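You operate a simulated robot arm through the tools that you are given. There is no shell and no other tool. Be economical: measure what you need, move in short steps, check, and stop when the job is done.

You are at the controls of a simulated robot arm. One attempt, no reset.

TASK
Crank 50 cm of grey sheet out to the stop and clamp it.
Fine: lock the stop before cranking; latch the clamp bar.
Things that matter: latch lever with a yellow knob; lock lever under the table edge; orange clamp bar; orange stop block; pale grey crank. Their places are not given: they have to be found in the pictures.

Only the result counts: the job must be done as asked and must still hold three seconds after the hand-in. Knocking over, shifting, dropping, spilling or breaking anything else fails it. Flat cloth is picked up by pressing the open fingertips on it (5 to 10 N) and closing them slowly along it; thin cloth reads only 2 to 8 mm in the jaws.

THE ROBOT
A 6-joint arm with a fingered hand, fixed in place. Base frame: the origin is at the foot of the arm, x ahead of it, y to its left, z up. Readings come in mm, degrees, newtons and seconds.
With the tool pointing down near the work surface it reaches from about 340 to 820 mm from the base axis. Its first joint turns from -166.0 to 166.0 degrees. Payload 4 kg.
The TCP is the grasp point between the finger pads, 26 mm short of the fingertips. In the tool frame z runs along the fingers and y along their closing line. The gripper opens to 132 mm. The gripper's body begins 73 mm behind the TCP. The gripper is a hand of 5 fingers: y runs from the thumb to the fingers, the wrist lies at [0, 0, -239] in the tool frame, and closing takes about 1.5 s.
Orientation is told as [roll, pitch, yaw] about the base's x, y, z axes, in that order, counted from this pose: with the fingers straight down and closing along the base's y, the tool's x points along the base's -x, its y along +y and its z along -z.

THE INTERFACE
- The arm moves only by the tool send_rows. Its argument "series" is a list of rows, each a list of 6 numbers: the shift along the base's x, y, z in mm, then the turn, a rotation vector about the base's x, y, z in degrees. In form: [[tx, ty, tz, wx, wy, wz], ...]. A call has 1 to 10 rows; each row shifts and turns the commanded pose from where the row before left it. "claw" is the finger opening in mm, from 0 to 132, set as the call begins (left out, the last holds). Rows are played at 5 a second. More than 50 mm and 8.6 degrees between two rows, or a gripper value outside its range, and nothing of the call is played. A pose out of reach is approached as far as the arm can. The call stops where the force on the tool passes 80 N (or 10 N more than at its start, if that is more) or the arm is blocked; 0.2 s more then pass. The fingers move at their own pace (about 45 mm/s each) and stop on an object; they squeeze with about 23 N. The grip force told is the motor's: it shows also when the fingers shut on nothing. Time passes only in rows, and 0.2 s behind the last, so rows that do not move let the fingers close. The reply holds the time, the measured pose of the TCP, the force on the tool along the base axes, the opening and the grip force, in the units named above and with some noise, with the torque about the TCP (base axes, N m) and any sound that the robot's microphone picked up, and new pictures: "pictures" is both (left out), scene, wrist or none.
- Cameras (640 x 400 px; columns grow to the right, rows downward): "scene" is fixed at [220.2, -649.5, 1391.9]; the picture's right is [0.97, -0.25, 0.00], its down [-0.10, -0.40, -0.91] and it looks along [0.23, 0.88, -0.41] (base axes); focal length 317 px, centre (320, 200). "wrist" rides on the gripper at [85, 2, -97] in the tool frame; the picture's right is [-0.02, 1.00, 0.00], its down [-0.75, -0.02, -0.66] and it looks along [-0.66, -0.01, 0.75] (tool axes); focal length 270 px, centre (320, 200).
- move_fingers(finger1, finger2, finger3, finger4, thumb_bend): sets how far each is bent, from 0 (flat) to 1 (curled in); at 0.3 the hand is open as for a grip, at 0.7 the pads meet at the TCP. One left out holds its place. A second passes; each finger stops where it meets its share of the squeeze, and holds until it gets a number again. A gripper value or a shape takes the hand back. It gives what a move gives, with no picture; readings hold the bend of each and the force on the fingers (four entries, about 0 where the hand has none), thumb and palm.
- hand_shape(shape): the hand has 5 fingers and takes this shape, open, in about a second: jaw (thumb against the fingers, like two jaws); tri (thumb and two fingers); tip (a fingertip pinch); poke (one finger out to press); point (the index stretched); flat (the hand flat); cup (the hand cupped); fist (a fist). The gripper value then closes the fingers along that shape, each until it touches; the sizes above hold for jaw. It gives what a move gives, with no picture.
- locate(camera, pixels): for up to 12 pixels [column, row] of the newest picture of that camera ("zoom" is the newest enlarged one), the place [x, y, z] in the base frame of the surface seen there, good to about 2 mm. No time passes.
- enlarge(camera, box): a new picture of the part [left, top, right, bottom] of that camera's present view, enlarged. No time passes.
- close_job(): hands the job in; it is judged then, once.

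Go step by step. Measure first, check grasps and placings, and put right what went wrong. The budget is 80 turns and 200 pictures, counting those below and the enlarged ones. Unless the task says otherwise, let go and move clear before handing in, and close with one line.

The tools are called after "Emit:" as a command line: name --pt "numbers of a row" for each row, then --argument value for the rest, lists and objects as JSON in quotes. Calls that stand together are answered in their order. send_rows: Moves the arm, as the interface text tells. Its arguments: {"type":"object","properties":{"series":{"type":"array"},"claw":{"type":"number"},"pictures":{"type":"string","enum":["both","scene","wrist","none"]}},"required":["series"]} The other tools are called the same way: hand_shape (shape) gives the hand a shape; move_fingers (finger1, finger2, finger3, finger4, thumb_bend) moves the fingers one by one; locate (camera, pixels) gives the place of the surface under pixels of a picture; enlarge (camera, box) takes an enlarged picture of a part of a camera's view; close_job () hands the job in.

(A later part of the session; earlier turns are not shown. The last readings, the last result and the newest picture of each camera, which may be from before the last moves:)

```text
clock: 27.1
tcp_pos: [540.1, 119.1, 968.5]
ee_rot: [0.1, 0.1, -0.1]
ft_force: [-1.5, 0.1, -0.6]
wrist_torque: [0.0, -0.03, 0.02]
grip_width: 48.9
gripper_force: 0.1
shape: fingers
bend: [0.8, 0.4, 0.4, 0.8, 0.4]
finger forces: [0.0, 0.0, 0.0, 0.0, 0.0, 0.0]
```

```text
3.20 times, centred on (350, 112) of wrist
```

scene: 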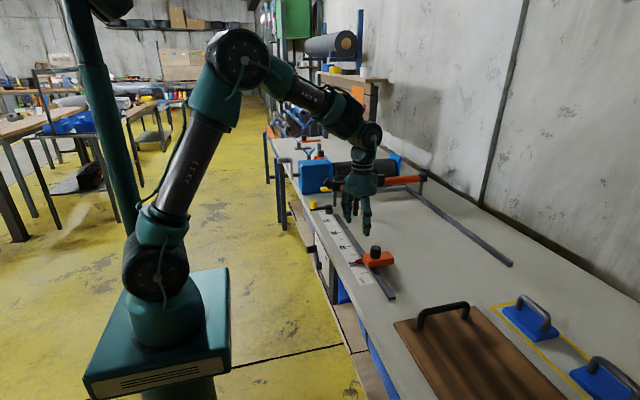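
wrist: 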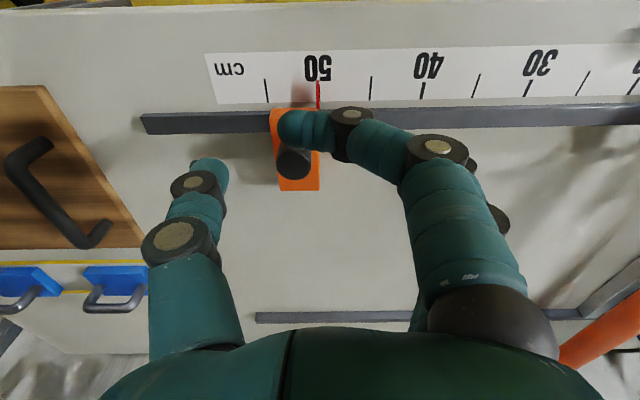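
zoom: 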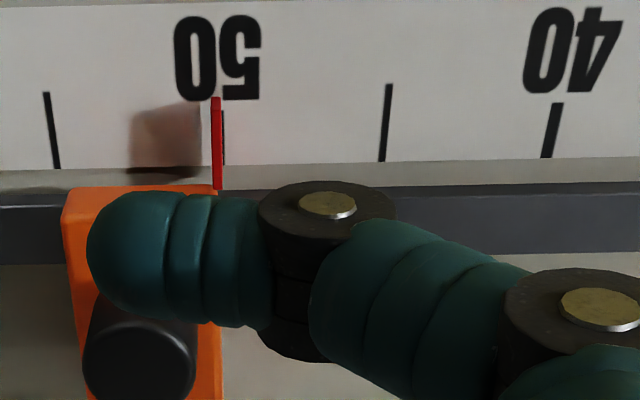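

It's back at 50 within about 1 mm. I'll move to the lever, one call at a time.

Emit:
send_rows --pt "-22 25 0 0 -5 0" --pt "-22 30 0 0 -5 0" --pt "-20 35 -5 0 -5 0" --pt "-20 35 -15 0 -5 0" --pt "-18 35 -20 0 -5 0" --pt "-18 35 -20 0 -5 0" --pt "-15 35 -20 0 -5 0" --pt "-8 25 -20 0 -5 0" --pt "-5 20 -20 0 -5 0" --pt "-2 4 -15 0 -3 0" --pictures "wrist"

```text
clock: 29.3
tcp_pos: [386.6, 397.3, 832.7]
ee_rot: [0.2, -48.0, -0.2]
ft_force: [0.1, 0.2, 0.1]
wrist_torque: [-0.02, -0.02, 0.01]
grip_width: 48.7
gripper_force: 0.2
shape: fingers
bend: [0.8, 0.4, 0.4, 0.8, 0.4]
finger forces: [0.1, 0.1, 0.1, 0.0, 0.0, 0.0]
```

wrist: 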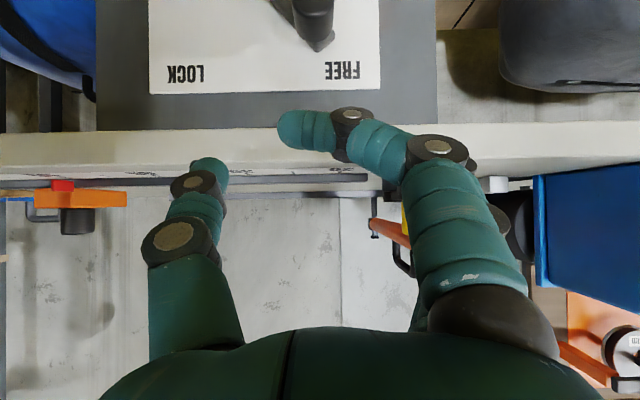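

The lever knob is ahead at (315,35). I'll lower along the earlier approach.

Emit:
send_rows --pt "2 0 -40 0 0 0" --pt "6 0 -40 0 0 0" --pt "15 0 -20 0 0 0" --pt "16 0 -18 0 0 0" --pt "16 0 -16 0 0 0" --pictures "wrist"

```text
clock: 30.5
tcp_pos: [443.8, 398.5, 699.1]
ee_rot: [0.2, -48.0, -0.1]
ft_force: [0.6, 0.9, -0.4]
wrist_torque: [-0.04, -0.03, 0.01]
grip_width: 48.9
gripper_force: 0.0
shape: fingers
bend: [0.8, 0.4, 0.4, 0.8, 0.4]
finger forces: [0.0, 0.0, 0.1, 0.0, 0.0, 0.1]
```

wrist: 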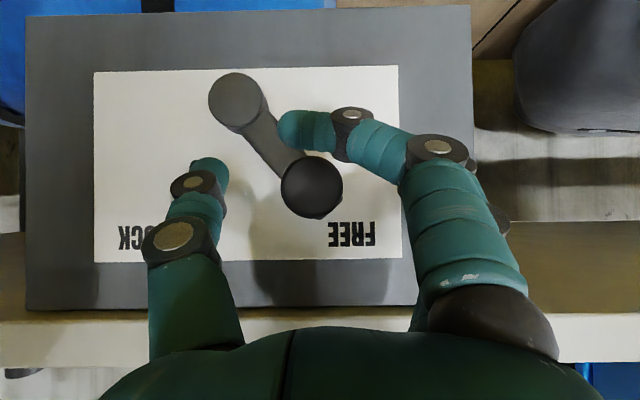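

The knob is between the fingers. I'll close on it and swing it back to LOCK.

Emit:
move_fingers --finger2 0.7 --finger3 0.7 --thumb_bend 0.7

Emit:
send_rows --pt "0 -10.2 8.1 0 0 0" --pt "0 -11.5 6 0 0 0" --pt "0 -12.5 3.8 0 0 0" --pt "0 -13 1.2 0 0 0" --pt "0 -13 -1.2 0 0 0" --pt "0 -12.5 -3.8 0 0 0" --pt "0 -11.5 -6 0 0 0" --pt "0 -10.2 -8.1 0 0 0" --pt "0 -3 -3 0 0 0" --pictures "wrist"

```text
clock: 31.5
tcp_pos: [443.6, 398.0, 698.8]
ee_rot: [0.1, -47.8, -0.2]
ft_force: [5.1, -6.0, -7.1]
wrist_torque: [0.01, 0.09, 0.0]
grip_width: 25.9
gripper_force: 8.9
shape: fingers
bend: [0.8, 0.68, 0.64, 0.8, 0.65]
finger forces: [0.1, 1.6, 4.1, 0.0, 12.2, 0.1]
```

```text
clock: 33.5
tcp_pos: [441.6, 299.6, 699.2]
ee_rot: [0.3, -48.0, -0.1]
ft_force: [-5.4, 10.0, 14.9]
wrist_torque: [0.45, -0.37, 0.46]
grip_width: 23.3
gripper_force: 13.4
shape: fingers
bend: [0.8, 0.65, 0.63, 0.8, 0.68]
finger forces: [0.1, 3.6, 18.7, 0.0, 4.4, 0.1]
```

wrist: 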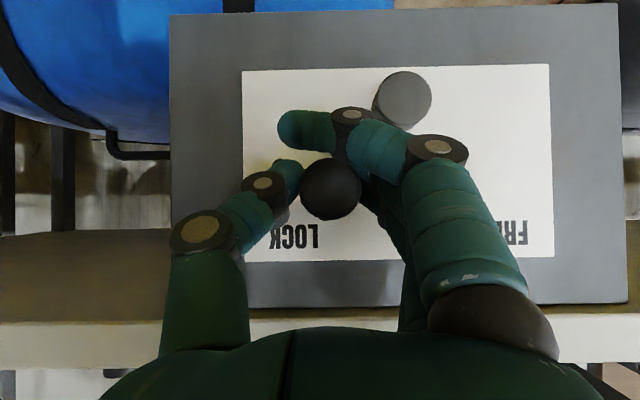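

It's back at LOCK, with the same pixel offset as at the start. One more small push, then I'll release and back away.

Emit:
send_rows --pt "0 -3 -3 0 0 0" --pt "0 3 3 0 0 0" --pictures "none"

Emit:
move_fingers --finger2 0.35 --finger3 0.35 --thumb_bend 0.35

Emit:
send_rows --pt "-25 0 15 0 0 0" --pt "-20 0 30 0 0 0" --pictures "wrist"

Emit:
locate --camera "wrist" --pixels '[[320, 130], [400, 60]]'

```text
clock: 34.1
tcp_pos: [441.2, 299.8, 695.4]
ee_rot: [0.0, -47.9, -0.1]
ft_force: [-4.9, 8.7, -1.2]
wrist_torque: [0.18, -0.04, 0.46]
grip_width: 22.4
gripper_force: 11.3
shape: fingers
bend: [0.8, 0.65, 0.62, 0.8, 0.68]
finger forces: [0.1, 4.4, 13.0, 0.0, 4.3, 0.0]
```

```text
clock: 35.1
tcp_pos: [442.7, 300.1, 696.4]
ee_rot: [0.1, -47.9, -0.2]
ft_force: [-0.2, -0.4, -0.1]
wrist_torque: [0.04, 0.02, 0.0]
grip_width: 55.3
gripper_force: 0.1
shape: fingers
bend: [0.8, 0.35, 0.35, 0.8, 0.35]
finger forces: [0.0, 0.1, 0.0, 0.1, 0.0, 0.2]
```

```text
clock: 35.7
tcp_pos: [396.0, 300.9, 742.5]
ee_rot: [0.1, -47.8, -0.1]
ft_force: [-0.6, -0.8, 0.1]
wrist_torque: [0.01, -0.02, 0.02]
grip_width: 55.0
gripper_force: 0.1
shape: fingers
bend: [0.8, 0.35, 0.35, 0.8, 0.35]
finger forces: [0.0, 0.1, 0.0, 0.1, 0.0, 0.0]
```

wrist: 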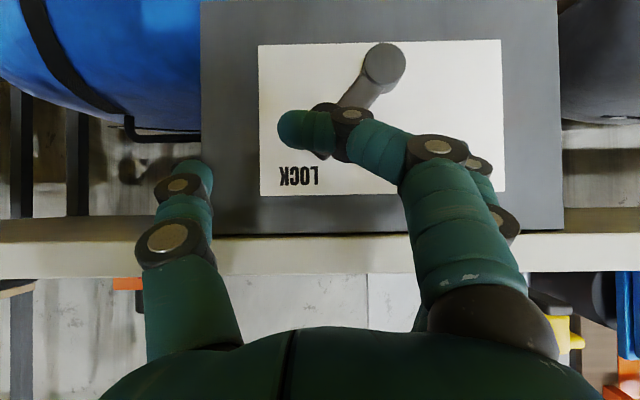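

```text
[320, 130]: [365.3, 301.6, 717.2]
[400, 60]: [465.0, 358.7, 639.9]
```

The lever is at LOCK. I'll go up toward the crank, keeping this tilt so the palm stays clear on the -x side, and take a look.

Emit:
send_rows --pt "-8 20 44 0 0 0" --pt "-8 20 44 0 0 0" --pt "-8 30 38 0 0 0" --pt "-4 35 34 0 0 0" --pt "0 35 34 0 0 0" --pt "0 35 34 0 0 0" --pt "0 35 34 0 0 0" --pt "0 40 20 0 0 0" --pt "0 40 10 0 0 0"

Emit:
enlarge --camera "wrist" --box '[200, 0, 640, 275]'

```text
clock: 37.7
tcp_pos: [369.2, 591.1, 1036.8]
ee_rot: [0.2, -47.8, -0.2]
ft_force: [-0.4, -0.6, 0.4]
wrist_torque: [0.02, 0.01, -0.04]
grip_width: 55.2
gripper_force: 0.0
shape: fingers
bend: [0.8, 0.35, 0.35, 0.8, 0.35]
finger forces: [0.0, 0.0, 0.0, 0.0, 0.1, 0.0]
```

scene: 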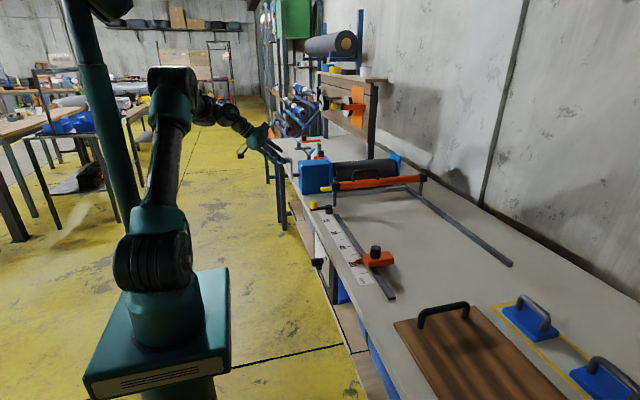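
wrist: 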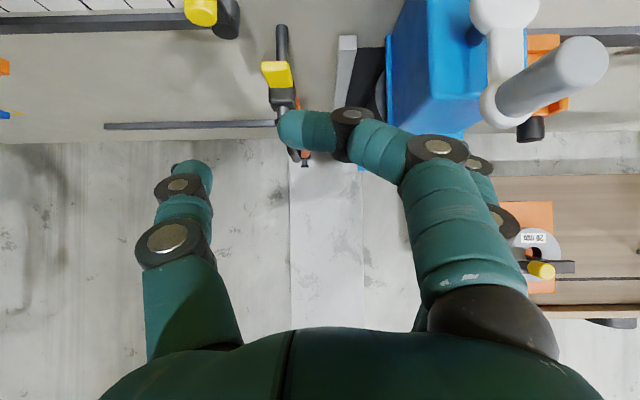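

```text
1.45 times, centred on (420, 138) of wrist
```

zoom: 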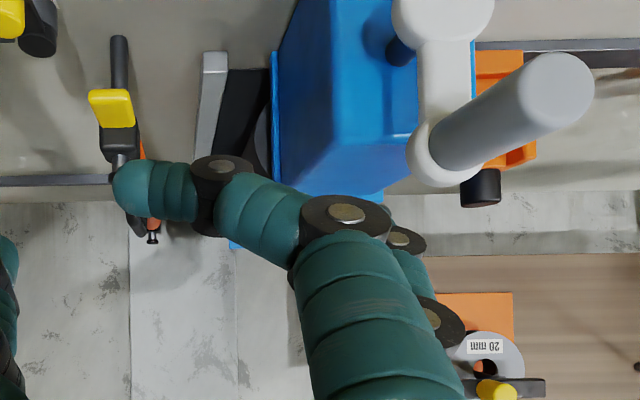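

The crank is well seen at the upper right. I'll locate its handle, arm and axle.

Emit:
locate --camera "wrist" --pixels '[[588, 60], [575, 65], [600, 60], [588, 44], [588, 78], [545, 85], [520, 105], [493, 122], [506, 60], [503, 10], [487, 12], [534, 12]]'

Emit:
enlarge --camera "scene" --box '[255, 130, 375, 205]'

```text
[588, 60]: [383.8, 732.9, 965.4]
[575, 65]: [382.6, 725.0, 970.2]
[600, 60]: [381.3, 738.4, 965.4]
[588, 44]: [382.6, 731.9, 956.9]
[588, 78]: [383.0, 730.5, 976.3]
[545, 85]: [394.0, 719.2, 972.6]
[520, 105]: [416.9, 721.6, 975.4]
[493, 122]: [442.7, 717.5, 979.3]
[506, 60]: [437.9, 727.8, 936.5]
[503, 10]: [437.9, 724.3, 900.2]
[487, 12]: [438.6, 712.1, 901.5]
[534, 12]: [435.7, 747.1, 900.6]
```

```text
5.33 times, centred on (315, 168) of scene
```

zoom: 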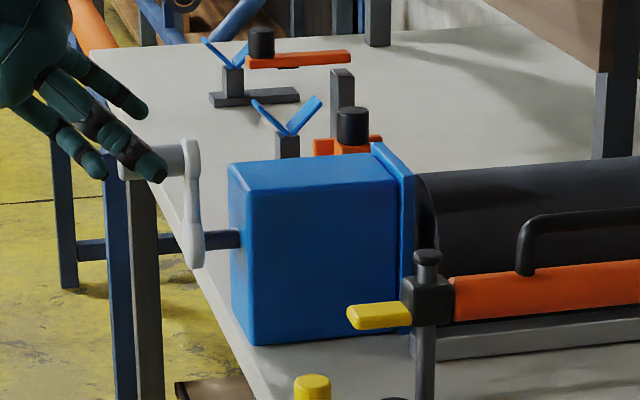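

I'll find the axle centre and the arm's lower end in the scene zoom.

Emit:
locate --camera "zoom" --pixels '[[222, 232], [222, 239], [222, 246], [190, 264], [190, 255], [190, 240], [190, 150], [192, 141], [190, 200]]'

```text
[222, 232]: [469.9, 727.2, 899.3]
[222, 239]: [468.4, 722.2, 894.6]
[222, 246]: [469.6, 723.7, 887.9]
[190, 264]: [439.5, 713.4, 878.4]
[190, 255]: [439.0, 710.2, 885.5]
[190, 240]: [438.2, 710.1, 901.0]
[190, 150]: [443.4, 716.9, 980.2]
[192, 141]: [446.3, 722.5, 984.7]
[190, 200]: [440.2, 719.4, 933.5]
```

The axle is at (y 730, z 894) and the handle at (y 731, z 966), x 382–437, so the radius is about 71 mm. I'll move in to straddle the handle.

Emit:
send_rows --pt "-3 47 -8 0 0 0" --pt "-3 47 -8 0 0 0" --pt "-3 46 -8 0 0 0" --pt "15 0 -15 0 0 0" --pt "15 0 -15 0 0 0" --pt "14 0 -14 0 0 0"

Emit:
enlarge --camera "scene" --box '[235, 110, 335, 210]'

```text
clock: 39.1
tcp_pos: [402.6, 701.4, 965.7]
ee_rot: [0.1, -47.9, -0.1]
ft_force: [-0.2, -0.7, -0.6]
wrist_torque: [0.01, -0.01, -0.02]
grip_width: 55.1
gripper_force: 0.1
shape: fingers
bend: [0.8, 0.35, 0.35, 0.8, 0.35]
finger forces: [0.0, 0.1, 0.0, 0.0, 0.0, 0.0]
out of reach, approached as far as the arm can: row 3
```

scene: 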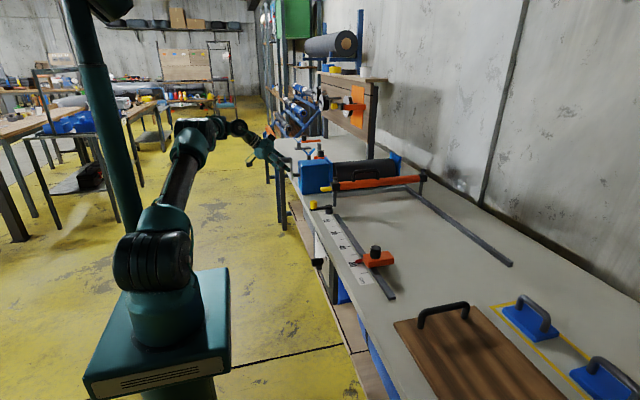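
wrist: 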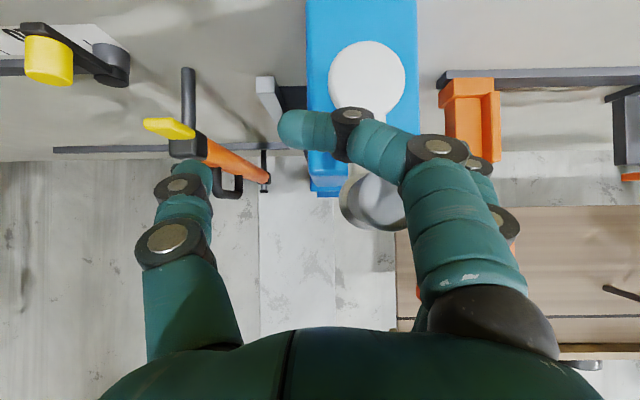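

```text
4.00 times, centred on (285, 160) of scene
```

zoom: 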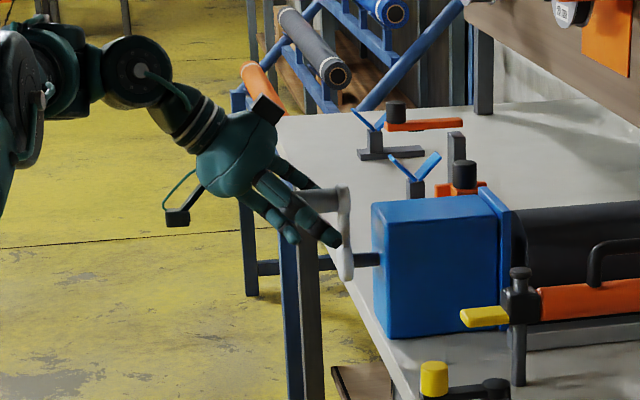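

Reach is short in this tilt: it stopped at y=701. I'll back off and roll the tool about x by 45° so the wrist comes nearer the base.

Emit:
send_rows --pt "-15 0 15 0 0 0" --pt "-15 0 15 0 0 0" --pt "-14 0 14 0 0 0" --pt "0 -5 0 7.5 0 0" --pt "0 -5 0 7.5 0 0" --pt "0 0 0 7.5 0 0" --pt "0 0 0 7.5 0 0" --pt "0 0 0 7.5 0 0" --pt "0 0 0 7.5 0 0"

```text
clock: 41.1
tcp_pos: [358.2, 689.9, 1010.1]
ee_rot: [56.4, -31.5, -38.1]
ft_force: [0.6, 0.5, -0.2]
wrist_torque: [0.0, -0.02, 0.02]
grip_width: 55.2
gripper_force: 0.0
shape: fingers
bend: [0.8, 0.35, 0.35, 0.8, 0.35]
finger forces: [0.0, 0.1, 0.1, 0.1, 0.0, 0.0]
```

scene: 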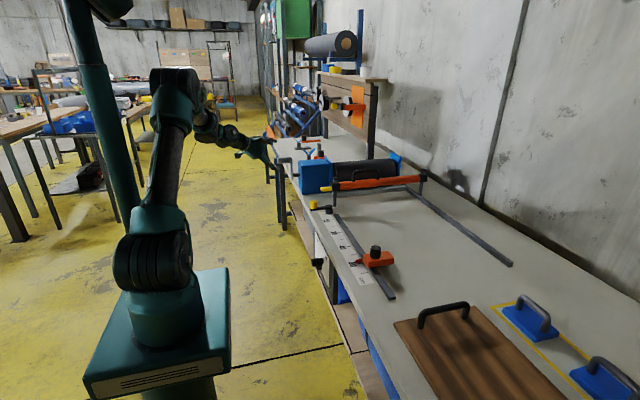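
wrist: 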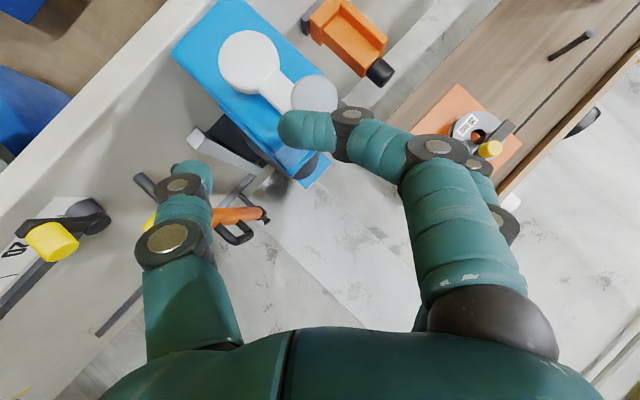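

The handle end is seen at (315,95), aligned with the hand. I'll curl the outer fingers fully and slide in along the tool axis.

Emit:
move_fingers --finger1 1.0 --finger4 1.0

Emit:
send_rows --pt "-9 7 -7 0 0 0" --pt "13.3 8.5 -8.5 0 0 0" --pt "13.3 8.5 -8.5 0 0 0" --pt "13.3 8.5 -8.5 0 0 0" --pt "13.3 8.5 -8.5 0 0 0"

Emit:
enlarge --camera "scene" --box '[235, 110, 335, 210]'

```text
clock: 42.1
tcp_pos: [357.2, 689.0, 1008.9]
ee_rot: [56.3, -31.6, -38.0]
ft_force: [-0.6, 0.7, -0.4]
wrist_torque: [0.0, 0.01, 0.0]
grip_width: 61.5
gripper_force: 0.0
shape: fingers
bend: [1.0, 0.35, 0.35, 1.0, 0.35]
finger forces: [0.1, 0.1, 0.1, 0.0, 0.0, 0.0]
```

```text
clock: 43.3
tcp_pos: [401.0, 732.2, 968.1]
ee_rot: [56.3, -31.6, -38.0]
ft_force: [-0.1, 1.1, 0.2]
wrist_torque: [-0.03, 0.01, -0.01]
grip_width: 61.1
gripper_force: 0.1
shape: fingers
bend: [1.0, 0.35, 0.35, 1.0, 0.35]
finger forces: [0.1, 0.0, 0.1, 0.0, 0.0, 0.1]
```

scene: 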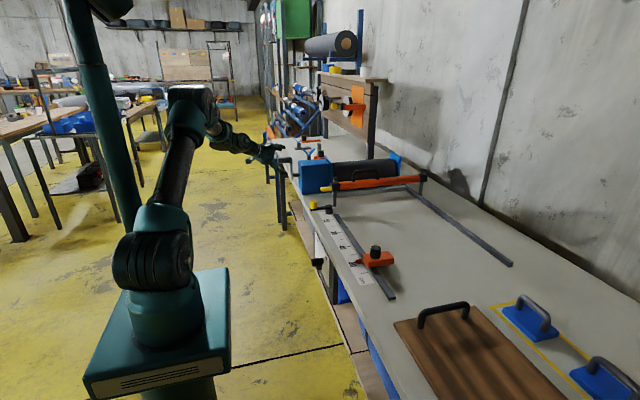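
wrist: 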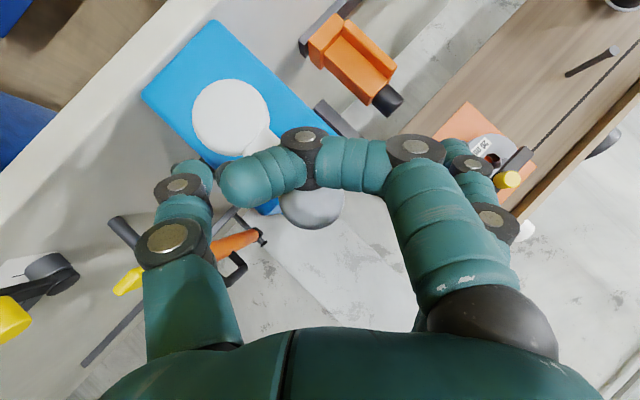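

```text
4.00 times, centred on (285, 160) of scene
```

zoom: 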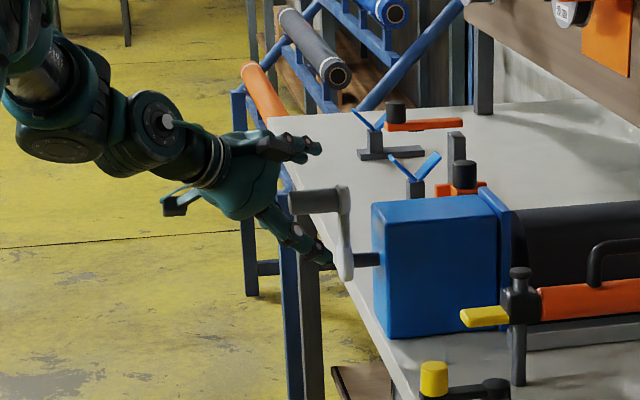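

The handle lies between thumb and fingers. I'll close and try turning its top toward -y, the way the sheet should go.

Emit:
move_fingers --finger2 0.7 --finger3 0.7 --thumb_bend 0.7

Emit:
send_rows --pt "0 -18.4 -2.4 0 0 0" --pt "0 -17.1 -7.1 0 0 0" --pt "0 -14.7 -11.3 0 0 0"

Emit:
enlarge --camera "scene" --box '[270, 130, 450, 250]'

```text
clock: 44.3
tcp_pos: [398.2, 731.1, 966.7]
ee_rot: [56.2, -31.5, -38.3]
ft_force: [3.3, 0.4, -7.9]
wrist_torque: [0.0, 0.01, 0.02]
grip_width: 45.8
gripper_force: 7.3
shape: fingers
bend: [1.0, 0.7, 0.65, 1.0, 0.66]
finger forces: [0.0, 0.1, 3.9, 0.0, 9.9, 0.0]
```

```text
clock: 45.1
tcp_pos: [401.2, 680.4, 947.6]
ee_rot: [56.3, -31.6, -38.1]
ft_force: [-1.2, 7.9, -5.1]
wrist_torque: [0.12, 0.0, 0.13]
grip_width: 45.3
gripper_force: 7.1
shape: fingers
bend: [1.0, 0.69, 0.65, 1.0, 0.67]
finger forces: [0.1, 0.3, 5.4, 0.0, 8.9, 0.0]
```

scene: 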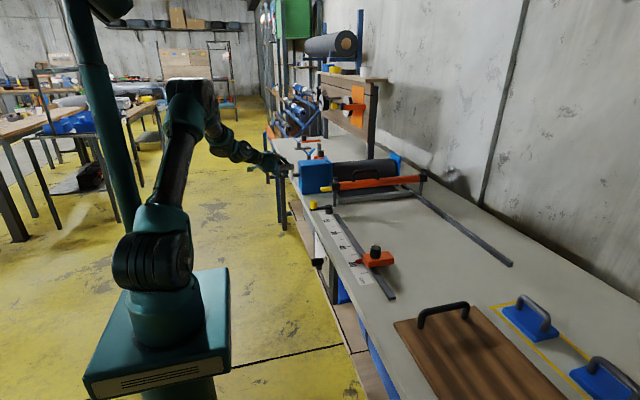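
wrist: 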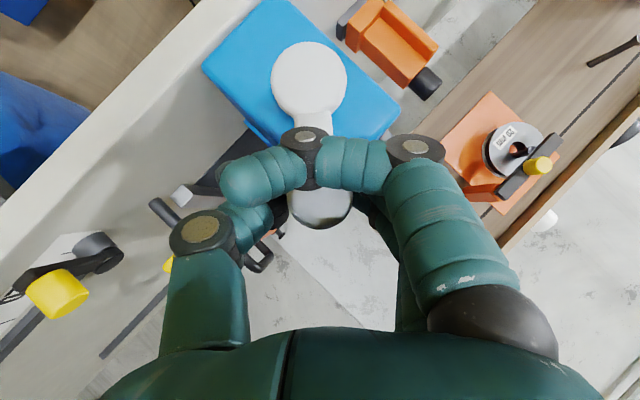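

```text
3.33 times, centred on (360, 190) of scene
```

zoom: 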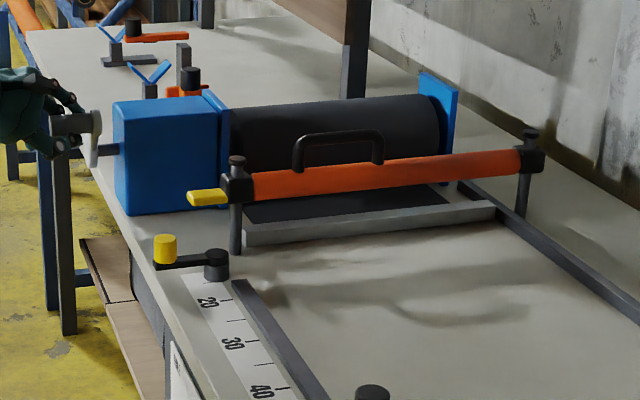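

The crank turns easily and dark sheet now shows behind the rail, at zoom (340,205), so the direction is right. I'll continue round the circle.

Emit:
send_rows --pt "0 -13.05 -17.96 0 0 0" --pt "0 -6.86 -21.1 0 0 0" --pt "0 0 -22.2 0 0 0" --pt "0 6.86 -21.1 0 0 0" --pt "0 13.05 -17.96 0 0 0" --pt "0 17.96 -13.05 0 0 0" --pt "0 21.1 -6.86 0 0 0" --pt "0 22.2 0 0 0 0" --pt "0 21.1 6.86 0 0 0" --pt "0 17.96 13.05 0 0 0"

Emit:
enlarge --camera "scene" --box '[250, 130, 430, 250]'

```text
clock: 47.2
tcp_pos: [401.6, 761.4, 817.4]
ee_rot: [53.7, -32.1, -37.1]
ft_force: [5.4, -4.7, -29.0]
wrist_torque: [1.18, -0.55, 0.28]
grip_width: 47.6
gripper_force: 14.7
shape: fingers
bend: [1.0, 0.7, 0.7, 1.0, 0.67]
finger forces: [0.0, 0.0, 0.1, 0.0, 29.5, 0.1]
stopped in row 10: the force on the tool passed its limit at 89 N (the readings are from after the stop); the commanded pose is now the measured one
```

scene: 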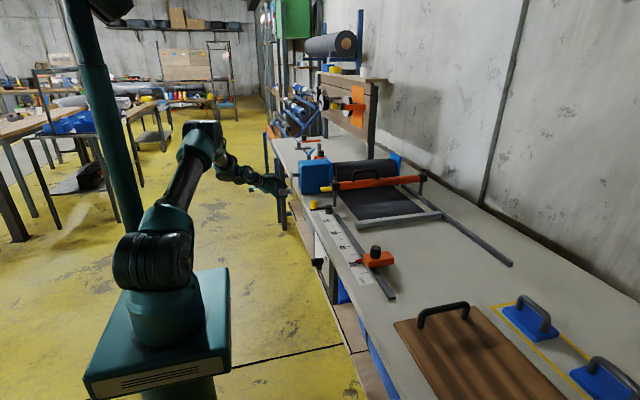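
wrist: 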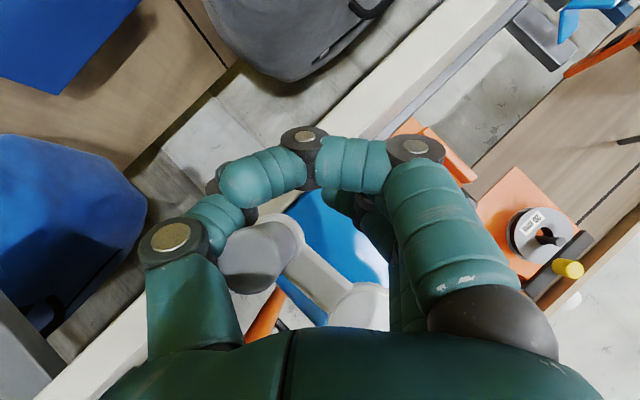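

```text
3.33 times, centred on (340, 190) of scene
```

zoom: 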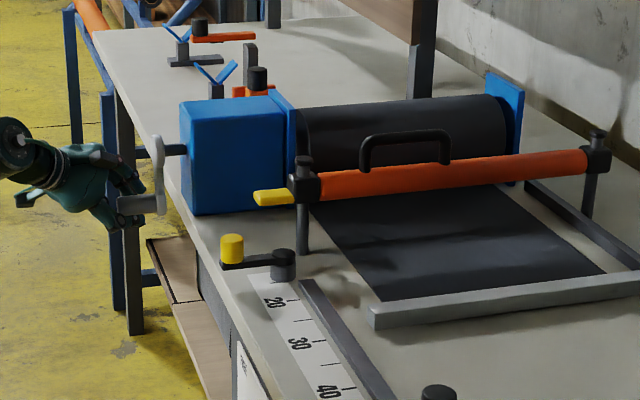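

The sheet came out with its front rail, but the handle has slid off toward the palm and the arm stopped on force. I'll measure where the handle and rail are.

Emit:
locate --camera "wrist" --pixels '[[258, 268], [240, 280], [285, 240], [300, 260], [360, 305], [375, 300]]'

Emit:
locate --camera "zoom" --pixels '[[379, 315], [500, 300], [600, 285], [160, 145], [160, 200], [128, 204], [120, 215]]'

Emit:
enlarge --camera "scene" --box '[250, 155, 320, 205]'

```text
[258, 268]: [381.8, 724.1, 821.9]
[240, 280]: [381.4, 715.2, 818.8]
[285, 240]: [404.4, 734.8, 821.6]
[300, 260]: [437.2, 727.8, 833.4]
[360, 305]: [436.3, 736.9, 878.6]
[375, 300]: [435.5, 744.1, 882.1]
```

```text
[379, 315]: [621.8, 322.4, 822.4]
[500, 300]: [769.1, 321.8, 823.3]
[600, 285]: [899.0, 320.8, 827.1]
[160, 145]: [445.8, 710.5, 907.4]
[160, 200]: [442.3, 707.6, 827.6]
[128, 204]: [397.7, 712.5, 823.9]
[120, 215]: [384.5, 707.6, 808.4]
```

```text
8.00 times, centred on (285, 180) of scene
```

zoom: 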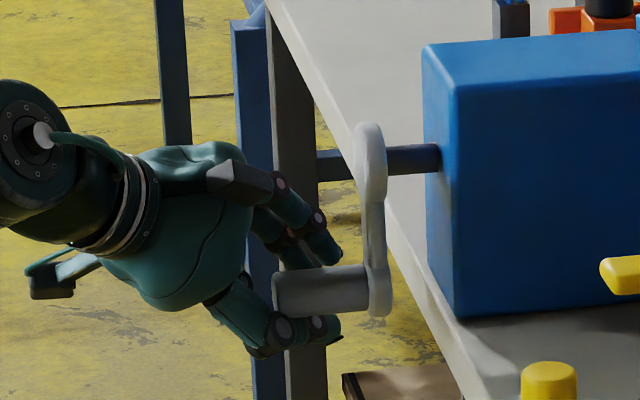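

The handle is at about (y 726, z 822), some 176° turned, with the rail front at y≈322. Another roughly 180° should bring it to the stop at 117. I'll open, recentre on the handle, and re-grip.

Emit:
move_fingers --finger2 0.35 --finger3 0.35 --thumb_bend 0.3

Emit:
send_rows --pt "2 -16 0 0 0 0" --pt "2 -15 0 0 0 0" --pictures "wrist"

Emit:
enlarge --camera "scene" --box '[250, 155, 320, 205]'

```text
clock: 48.2
tcp_pos: [402.3, 764.3, 824.6]
ee_rot: [54.6, -32.0, -37.6]
ft_force: [-6.7, -1.9, 0.4]
wrist_torque: [-0.01, 0.11, -0.25]
grip_width: 65.4
gripper_force: 2.3
shape: fingers
bend: [1.0, 0.35, 0.35, 1.0, 0.3]
finger forces: [0.1, 0.0, 0.1, 0.0, 4.9, 0.0]
```

```text
clock: 48.8
tcp_pos: [406.7, 734.1, 822.3]
ee_rot: [54.5, -32.0, -37.5]
ft_force: [-0.3, 0.3, 0.5]
wrist_torque: [0.02, 0.01, 0.02]
grip_width: 64.9
gripper_force: 0.1
shape: fingers
bend: [1.0, 0.35, 0.35, 1.0, 0.3]
finger forces: [0.0, 0.0, 0.0, 0.0, 0.0, 0.0]
```

wrist: 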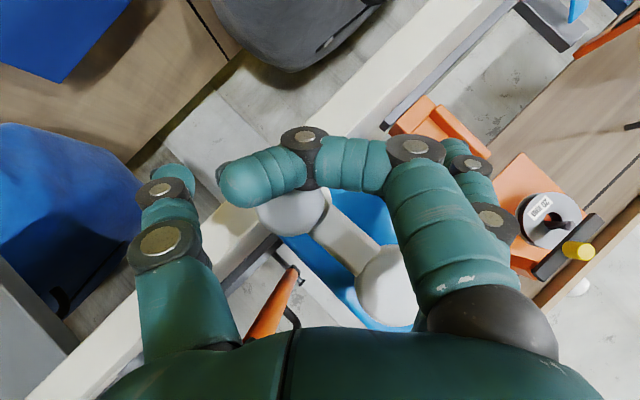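

```text
8.00 times, centred on (285, 180) of scene
```

zoom: 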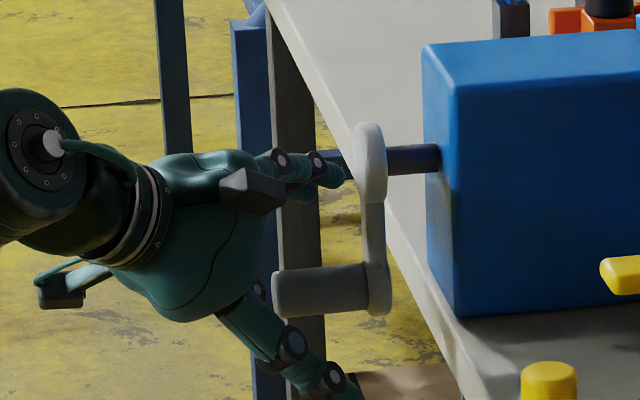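

The handle is centred between thumb and fingers. I'll close and continue in smaller portions.

Emit:
move_fingers --finger2 0.72 --finger3 0.72 --thumb_bend 0.72

Emit:
send_rows --pt "0 22.1 1.9 0 0 0" --pt "0 20.4 8.7 0 0 0" --pt "0 16.8 14.6 0 0 0" --pt "0 11.4 19 0 0 0"

Emit:
enlarge --camera "scene" --box '[250, 150, 400, 260]'

```text
clock: 49.8
tcp_pos: [407.0, 733.3, 821.8]
ee_rot: [54.3, -32.1, -37.4]
ft_force: [9.5, -4.2, -21.2]
wrist_torque: [0.25, -0.12, 0.16]
grip_width: 46.4
gripper_force: 12.2
shape: fingers
bend: [1.0, 0.72, 0.71, 1.0, 0.65]
finger forces: [0.1, 0.1, 2.5, 0.0, 22.3, 0.0]
```

```text
clock: 50.8
tcp_pos: [405.3, 806.5, 869.3]
ee_rot: [54.7, -32.0, -37.5]
ft_force: [-0.9, 9.0, -7.7]
wrist_torque: [0.29, -0.01, 0.16]
grip_width: 45.7
gripper_force: 10.9
shape: fingers
bend: [1.0, 0.72, 0.7, 1.0, 0.66]
finger forces: [0.0, 0.0, 7.4, 0.0, 13.9, 0.0]
```

scene: 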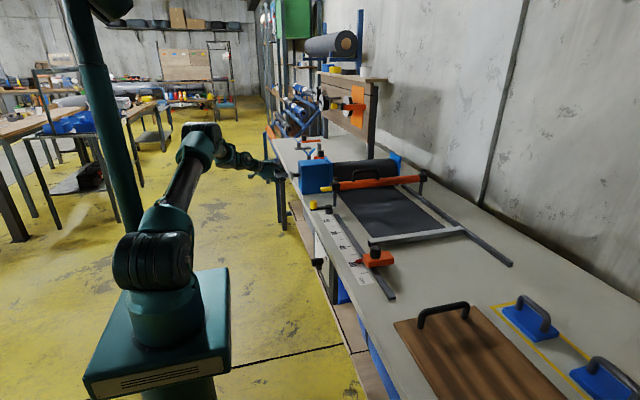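
wrist: 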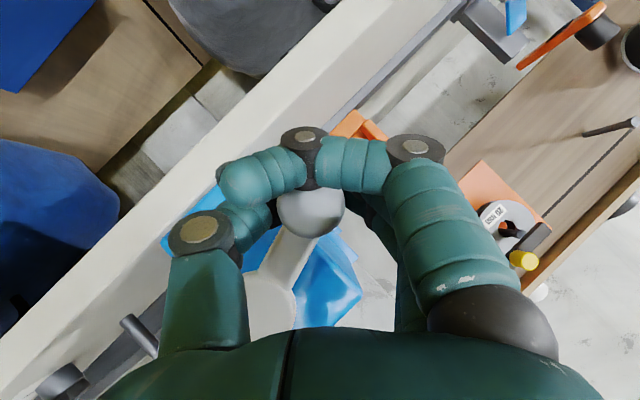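

```text
3.64 times, centred on (325, 205) of scene
```

zoom: 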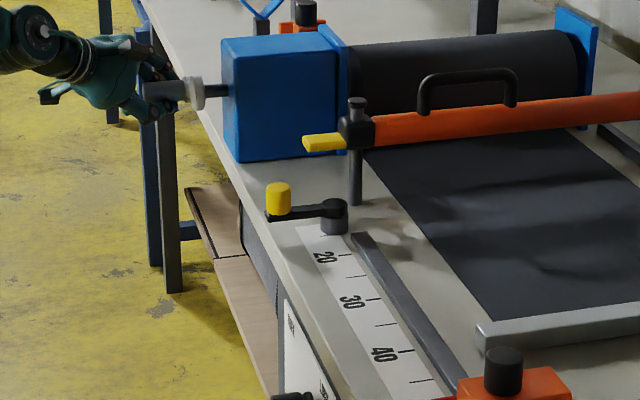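

Emit:
locate --camera "zoom" --pixels '[[500, 340], [580, 325], [485, 340], [525, 372]]'

Emit:
locate --camera "wrist" --pixels '[[310, 210], [330, 225]]'

```text
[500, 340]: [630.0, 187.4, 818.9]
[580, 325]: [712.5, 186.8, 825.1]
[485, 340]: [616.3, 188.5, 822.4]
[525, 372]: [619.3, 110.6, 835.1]
```

```text
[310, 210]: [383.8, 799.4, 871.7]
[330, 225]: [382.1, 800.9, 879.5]
```

The rail front is at y≈187; the feed is about 1.8 mm per degree, so about 40° remain. I'll do 30°, then creep.

Emit:
send_rows --pt "0 2.8 12.1 0 0 0" --pt "0 0.6 12.4 0 0 0" --pt "0 -1.5 12.3 0 0 0" --pictures "scene"

Emit:
enlarge --camera "scene" --box '[330, 210, 450, 290]'

Emit:
locate --camera "zoom" --pixels '[[340, 170], [400, 155], [260, 190], [230, 180]]'

```text
clock: 51.6
tcp_pos: [406.2, 805.4, 905.1]
ee_rot: [54.6, -32.0, -37.6]
ft_force: [0.5, 7.1, -1.5]
wrist_torque: [0.09, -0.09, 0.14]
grip_width: 44.8
gripper_force: 6.5
shape: fingers
bend: [1.0, 0.72, 0.69, 1.0, 0.69]
finger forces: [0.1, 0.0, 6.1, 0.0, 7.2, 0.1]
```

scene: 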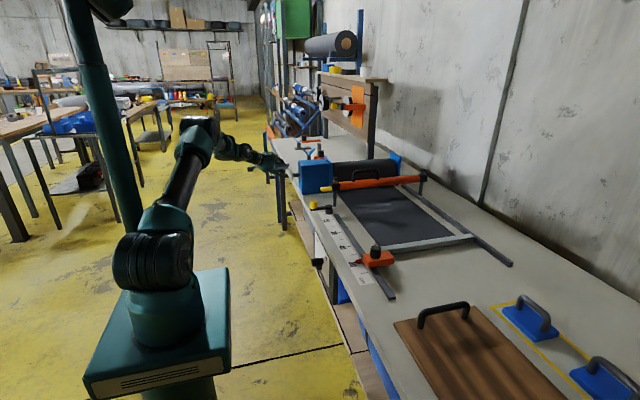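

```text
5.00 times, centred on (390, 250) of scene
```

zoom: 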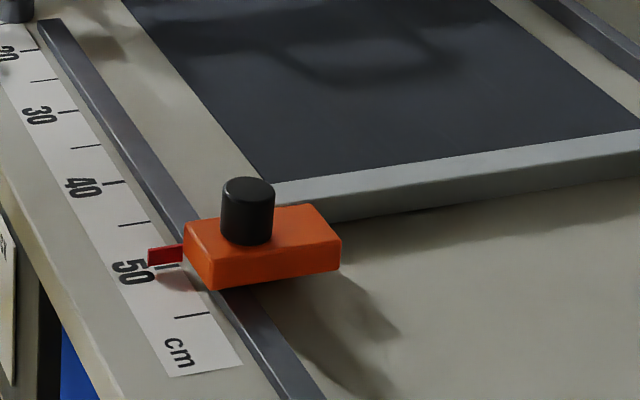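

```text
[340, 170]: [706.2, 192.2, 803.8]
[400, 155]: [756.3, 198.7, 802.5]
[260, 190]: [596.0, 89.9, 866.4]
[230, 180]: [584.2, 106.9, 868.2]
```

Emit:
locate --camera "zoom" --pixels '[[400, 200], [480, 187], [400, 188], [560, 172], [320, 225]]'

```text
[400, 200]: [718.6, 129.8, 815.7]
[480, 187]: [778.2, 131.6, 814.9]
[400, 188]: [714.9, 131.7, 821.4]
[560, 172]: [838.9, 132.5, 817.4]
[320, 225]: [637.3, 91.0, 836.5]
```

The rail is at y≈131, so 14 mm to go (about 8°). Creeping.

Emit:
send_rows --pt "0 -0.9 3.6 0 0 0" --pt "0 -1.1 3.6 0 0 0" --pt "0 -1.2 3.5 0 0 0" --pictures "none"

Emit:
enlarge --camera "scene" --box '[330, 210, 450, 290]'

Emit:
locate --camera "zoom" --pixels '[[400, 208], [480, 195], [440, 202]]'

```text
clock: 52.4
tcp_pos: [405.7, 803.8, 915.7]
ee_rot: [54.5, -32.0, -37.5]
ft_force: [1.6, 8.3, -2.3]
wrist_torque: [0.03, -0.03, 0.13]
grip_width: 44.4
gripper_force: 5.3
shape: fingers
bend: [1.0, 0.72, 0.69, 1.0, 0.69]
finger forces: [0.1, 0.0, 5.6, 0.0, 5.5, 0.1]
```

```text
5.00 times, centred on (390, 250) of scene
```

zoom: 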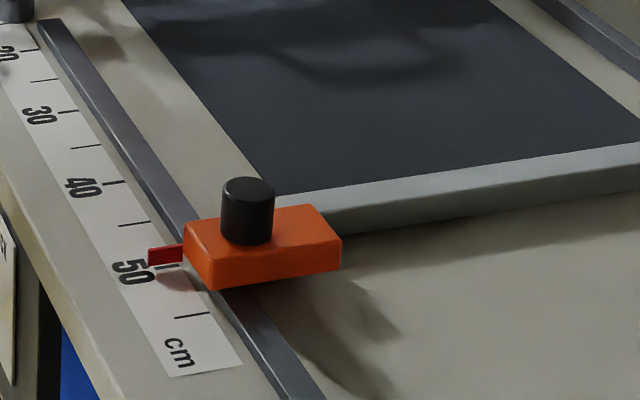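

```text
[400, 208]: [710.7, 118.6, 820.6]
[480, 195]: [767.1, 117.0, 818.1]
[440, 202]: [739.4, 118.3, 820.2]
```

The rail front is at about 118, nearly on the stop face. I'll take small steps and watch for the force to rise.

Emit:
send_rows --pt "0 -0.4 1.2 0 0 0" --pt "0 -0.4 1.2 0 0 0" --pictures "none"

Emit:
enlarge --camera "scene" --box '[330, 210, 450, 290]'

Emit:
locate --camera "zoom" --pixels '[[400, 210], [480, 197], [440, 204], [165, 250]]'

```text
clock: 53.0
tcp_pos: [406.4, 801.6, 916.1]
ee_rot: [54.4, -31.9, -37.5]
ft_force: [3.7, 8.9, -8.7]
wrist_torque: [0.04, 0.03, 0.16]
grip_width: 44.2
gripper_force: 6.9
shape: fingers
bend: [1.0, 0.72, 0.68, 1.0, 0.69]
finger forces: [0.0, 0.0, 6.5, 0.1, 8.2, 0.0]
```

```text
5.00 times, centred on (390, 250) of scene
```

zoom: 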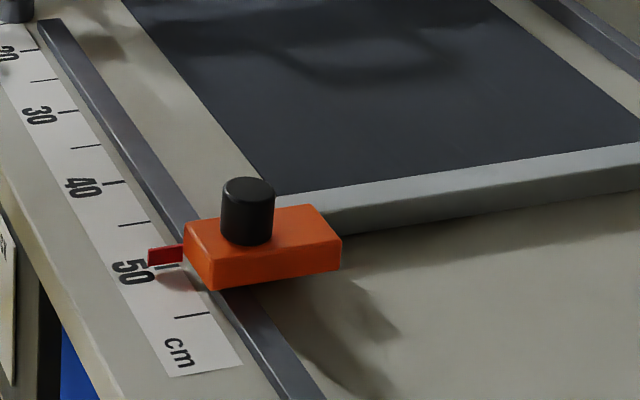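

```text
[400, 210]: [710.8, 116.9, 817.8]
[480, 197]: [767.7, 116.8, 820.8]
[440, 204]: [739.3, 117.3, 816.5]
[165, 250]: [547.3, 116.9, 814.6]
```

Emit:
send_rows --pt "0 -0.6 1.5 0 0 0" --pt "0 -0.6 1.5 0 0 0" --pictures "none"

Emit:
enlarge --camera "scene" --box '[330, 210, 450, 290]'

Emit:
locate --camera "zoom" --pixels '[[400, 210], [480, 197], [440, 204], [165, 250]]'

```text
clock: 53.6
tcp_pos: [405.3, 801.6, 918.2]
ee_rot: [54.4, -32.0, -37.3]
ft_force: [2.4, 14.3, -16.8]
wrist_torque: [0.01, 0.23, 0.25]
grip_width: 45.0
gripper_force: 10.4
shape: fingers
bend: [1.0, 0.72, 0.67, 1.0, 0.68]
finger forces: [0.0, 0.0, 8.6, 0.0, 11.2, 0.1]
```

```text
5.00 times, centred on (390, 250) of scene
```

zoom: 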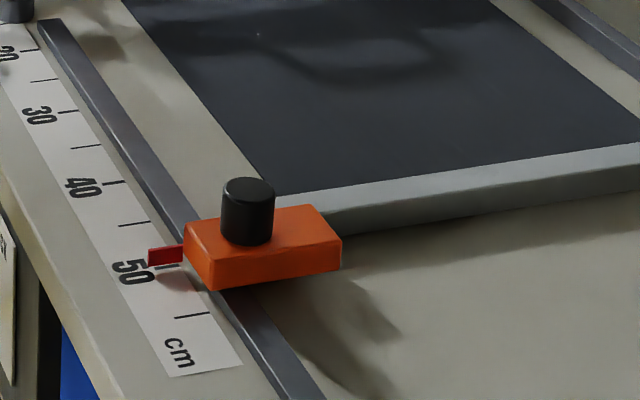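

```text
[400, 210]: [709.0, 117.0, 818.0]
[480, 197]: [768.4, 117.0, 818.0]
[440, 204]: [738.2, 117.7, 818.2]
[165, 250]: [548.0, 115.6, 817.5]
```

Force rises with no further motion, so the rail is on the stop. I'll release, back out along the tool axis, and check that it stays.

Emit:
move_fingers --finger2 0.35 --finger3 0.35 --thumb_bend 0.3

Emit:
send_rows --pt "-15 -9 9 0 0 0" --pt "-15 -9 9 0 0 0" --pt "-15 -9 9 0 0 0" --pt "-15 -9 9 0 0 0" --pt "-15 -20 30 0 0 0" --pt "0 -20 40 0 0 0"

Emit:
enlarge --camera "scene" --box '[270, 130, 450, 280]'

Emit:
locate --camera "scene" --pixels '[[406, 252], [422, 249], [440, 247]]'

```text
clock: 54.6
tcp_pos: [406.4, 802.4, 920.3]
ee_rot: [54.5, -31.9, -37.5]
ft_force: [-0.4, -0.3, 0.5]
wrist_torque: [-0.01, 0.01, -0.01]
grip_width: 64.5
gripper_force: 0.1
shape: fingers
bend: [1.0, 0.35, 0.35, 1.0, 0.3]
finger forces: [0.0, 0.0, 0.0, 0.0, 0.0, 0.0]
```

```text
clock: 56.0
tcp_pos: [330.2, 724.2, 1026.5]
ee_rot: [54.4, -31.9, -37.4]
ft_force: [-0.2, 0.1, -0.5]
wrist_torque: [0.02, 0.0, 0.0]
grip_width: 64.6
gripper_force: 0.0
shape: fingers
bend: [1.0, 0.35, 0.35, 1.0, 0.3]
finger forces: [0.1, 0.1, 0.0, 0.0, 0.1, 0.0]
```

scene: 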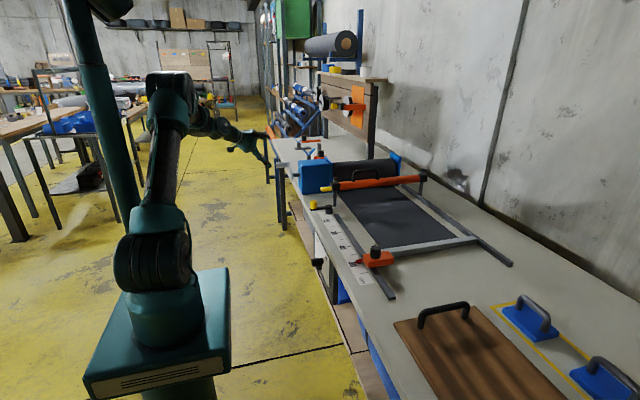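
wrist: 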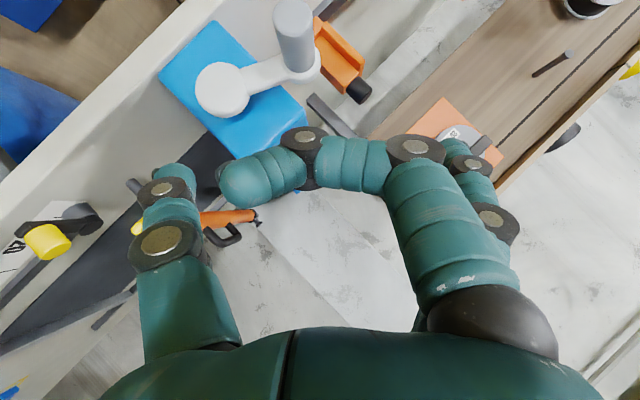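

```text
2.67 times, centred on (360, 205) of scene
```

zoom: 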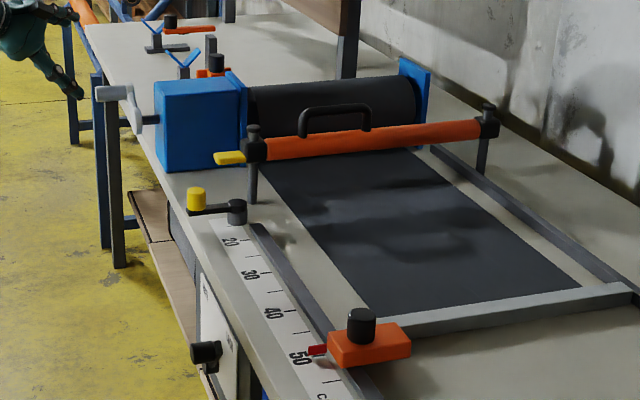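

```text
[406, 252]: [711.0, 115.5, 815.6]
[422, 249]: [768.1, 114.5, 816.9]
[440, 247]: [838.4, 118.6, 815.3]
```

The rail holds on the stop. Now the clamp bar: I'll measure the handle, bar and tab.

Emit:
enlarge --camera "scene" --box '[310, 150, 440, 230]'

Emit:
locate --camera "zoom" --pixels '[[205, 100], [275, 92], [235, 96], [200, 125], [288, 110], [300, 130], [160, 148], [140, 120], [140, 148], [80, 172], [140, 215], [470, 130]]'

```text
4.92 times, centred on (375, 190) of scene
```

zoom: 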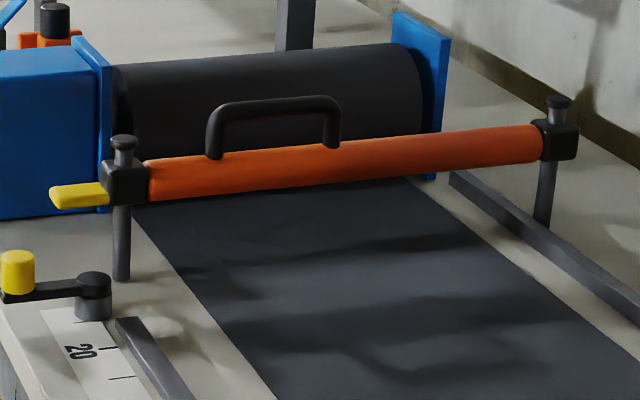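

```text
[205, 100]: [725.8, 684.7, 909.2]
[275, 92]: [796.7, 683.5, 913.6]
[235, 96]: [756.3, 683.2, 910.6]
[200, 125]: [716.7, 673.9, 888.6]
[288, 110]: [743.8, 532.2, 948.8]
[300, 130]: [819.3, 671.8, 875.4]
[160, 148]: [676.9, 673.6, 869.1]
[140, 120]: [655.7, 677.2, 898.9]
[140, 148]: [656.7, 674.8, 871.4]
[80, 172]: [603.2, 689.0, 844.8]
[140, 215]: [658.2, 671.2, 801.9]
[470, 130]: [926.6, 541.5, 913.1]
```

Emit:
locate --camera "zoom" --pixels '[[228, 107], [275, 103], [320, 101], [213, 145], [332, 135], [300, 165], [123, 142], [124, 185], [75, 190], [122, 265], [95, 278], [15, 255]]'

Emit:
locate --camera "scene" --pixels '[[313, 210], [322, 209], [325, 191], [331, 188], [322, 193], [328, 213], [328, 207], [314, 207]]'

```text
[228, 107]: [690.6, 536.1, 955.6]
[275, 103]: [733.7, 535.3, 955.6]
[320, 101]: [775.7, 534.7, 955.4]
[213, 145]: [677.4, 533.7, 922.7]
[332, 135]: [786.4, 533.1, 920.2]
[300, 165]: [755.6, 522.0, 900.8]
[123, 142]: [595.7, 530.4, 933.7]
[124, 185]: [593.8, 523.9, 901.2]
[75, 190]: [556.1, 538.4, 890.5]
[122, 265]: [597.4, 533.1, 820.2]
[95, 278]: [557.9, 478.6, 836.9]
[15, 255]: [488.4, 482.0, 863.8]
```

```text
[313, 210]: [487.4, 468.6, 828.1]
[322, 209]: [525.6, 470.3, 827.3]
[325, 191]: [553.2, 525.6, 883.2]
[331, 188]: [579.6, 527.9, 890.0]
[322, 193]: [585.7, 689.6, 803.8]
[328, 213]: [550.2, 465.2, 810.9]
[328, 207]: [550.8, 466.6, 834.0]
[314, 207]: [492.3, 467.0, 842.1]
```

Handle top is at (685–780, 540, 956), posts at x≈596, and the latch pivot at (555,476). The wrist camera must stay clear of the post, so I'll approach the handle with a pure roll of about 65° and hook the fingers over it. First I'll move over and reorient.

Emit:
send_rows --pt "20 -25 25 0 5.66 5.66" --pt "28 -34 10 0 5.66 5.66" --pt "30 -34 10 0 5.66 5.66" --pt "30 -34 5 0 5.66 5.66" --pt "30 -34 0 0 5.66 5.66" --pt "30 -34 0 0 5.66 5.66" --pt "30 -34 0 7 0 0" --pt "30 -34 0 7 0 0" --pt "30 -34 0 7 0 0"

```text
clock: 58.0
tcp_pos: [587.4, 429.6, 1077.4]
ee_rot: [64.8, -0.4, 0.7]
ft_force: [0.0, 1.0, 0.5]
wrist_torque: [0.0, -0.02, 0.01]
grip_width: 64.6
gripper_force: 0.0
shape: fingers
bend: [1.0, 0.35, 0.35, 1.0, 0.3]
finger forces: [0.0, 0.0, 0.0, 0.1, 0.1, 0.0]
```

scene: 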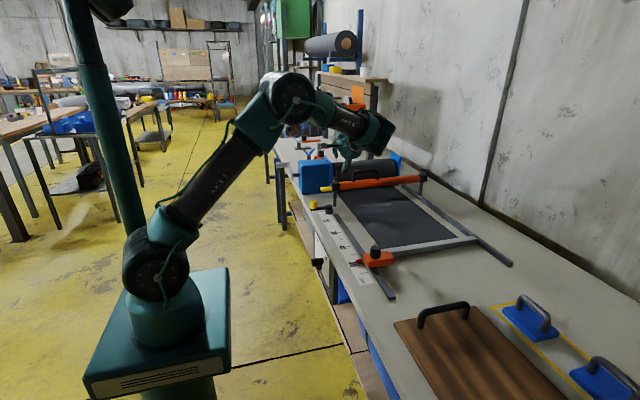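
wrist: 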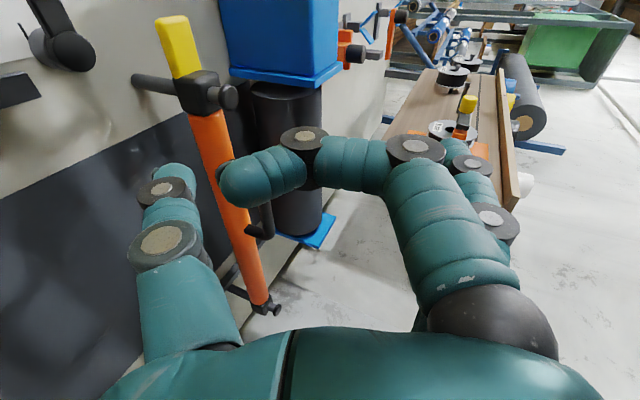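

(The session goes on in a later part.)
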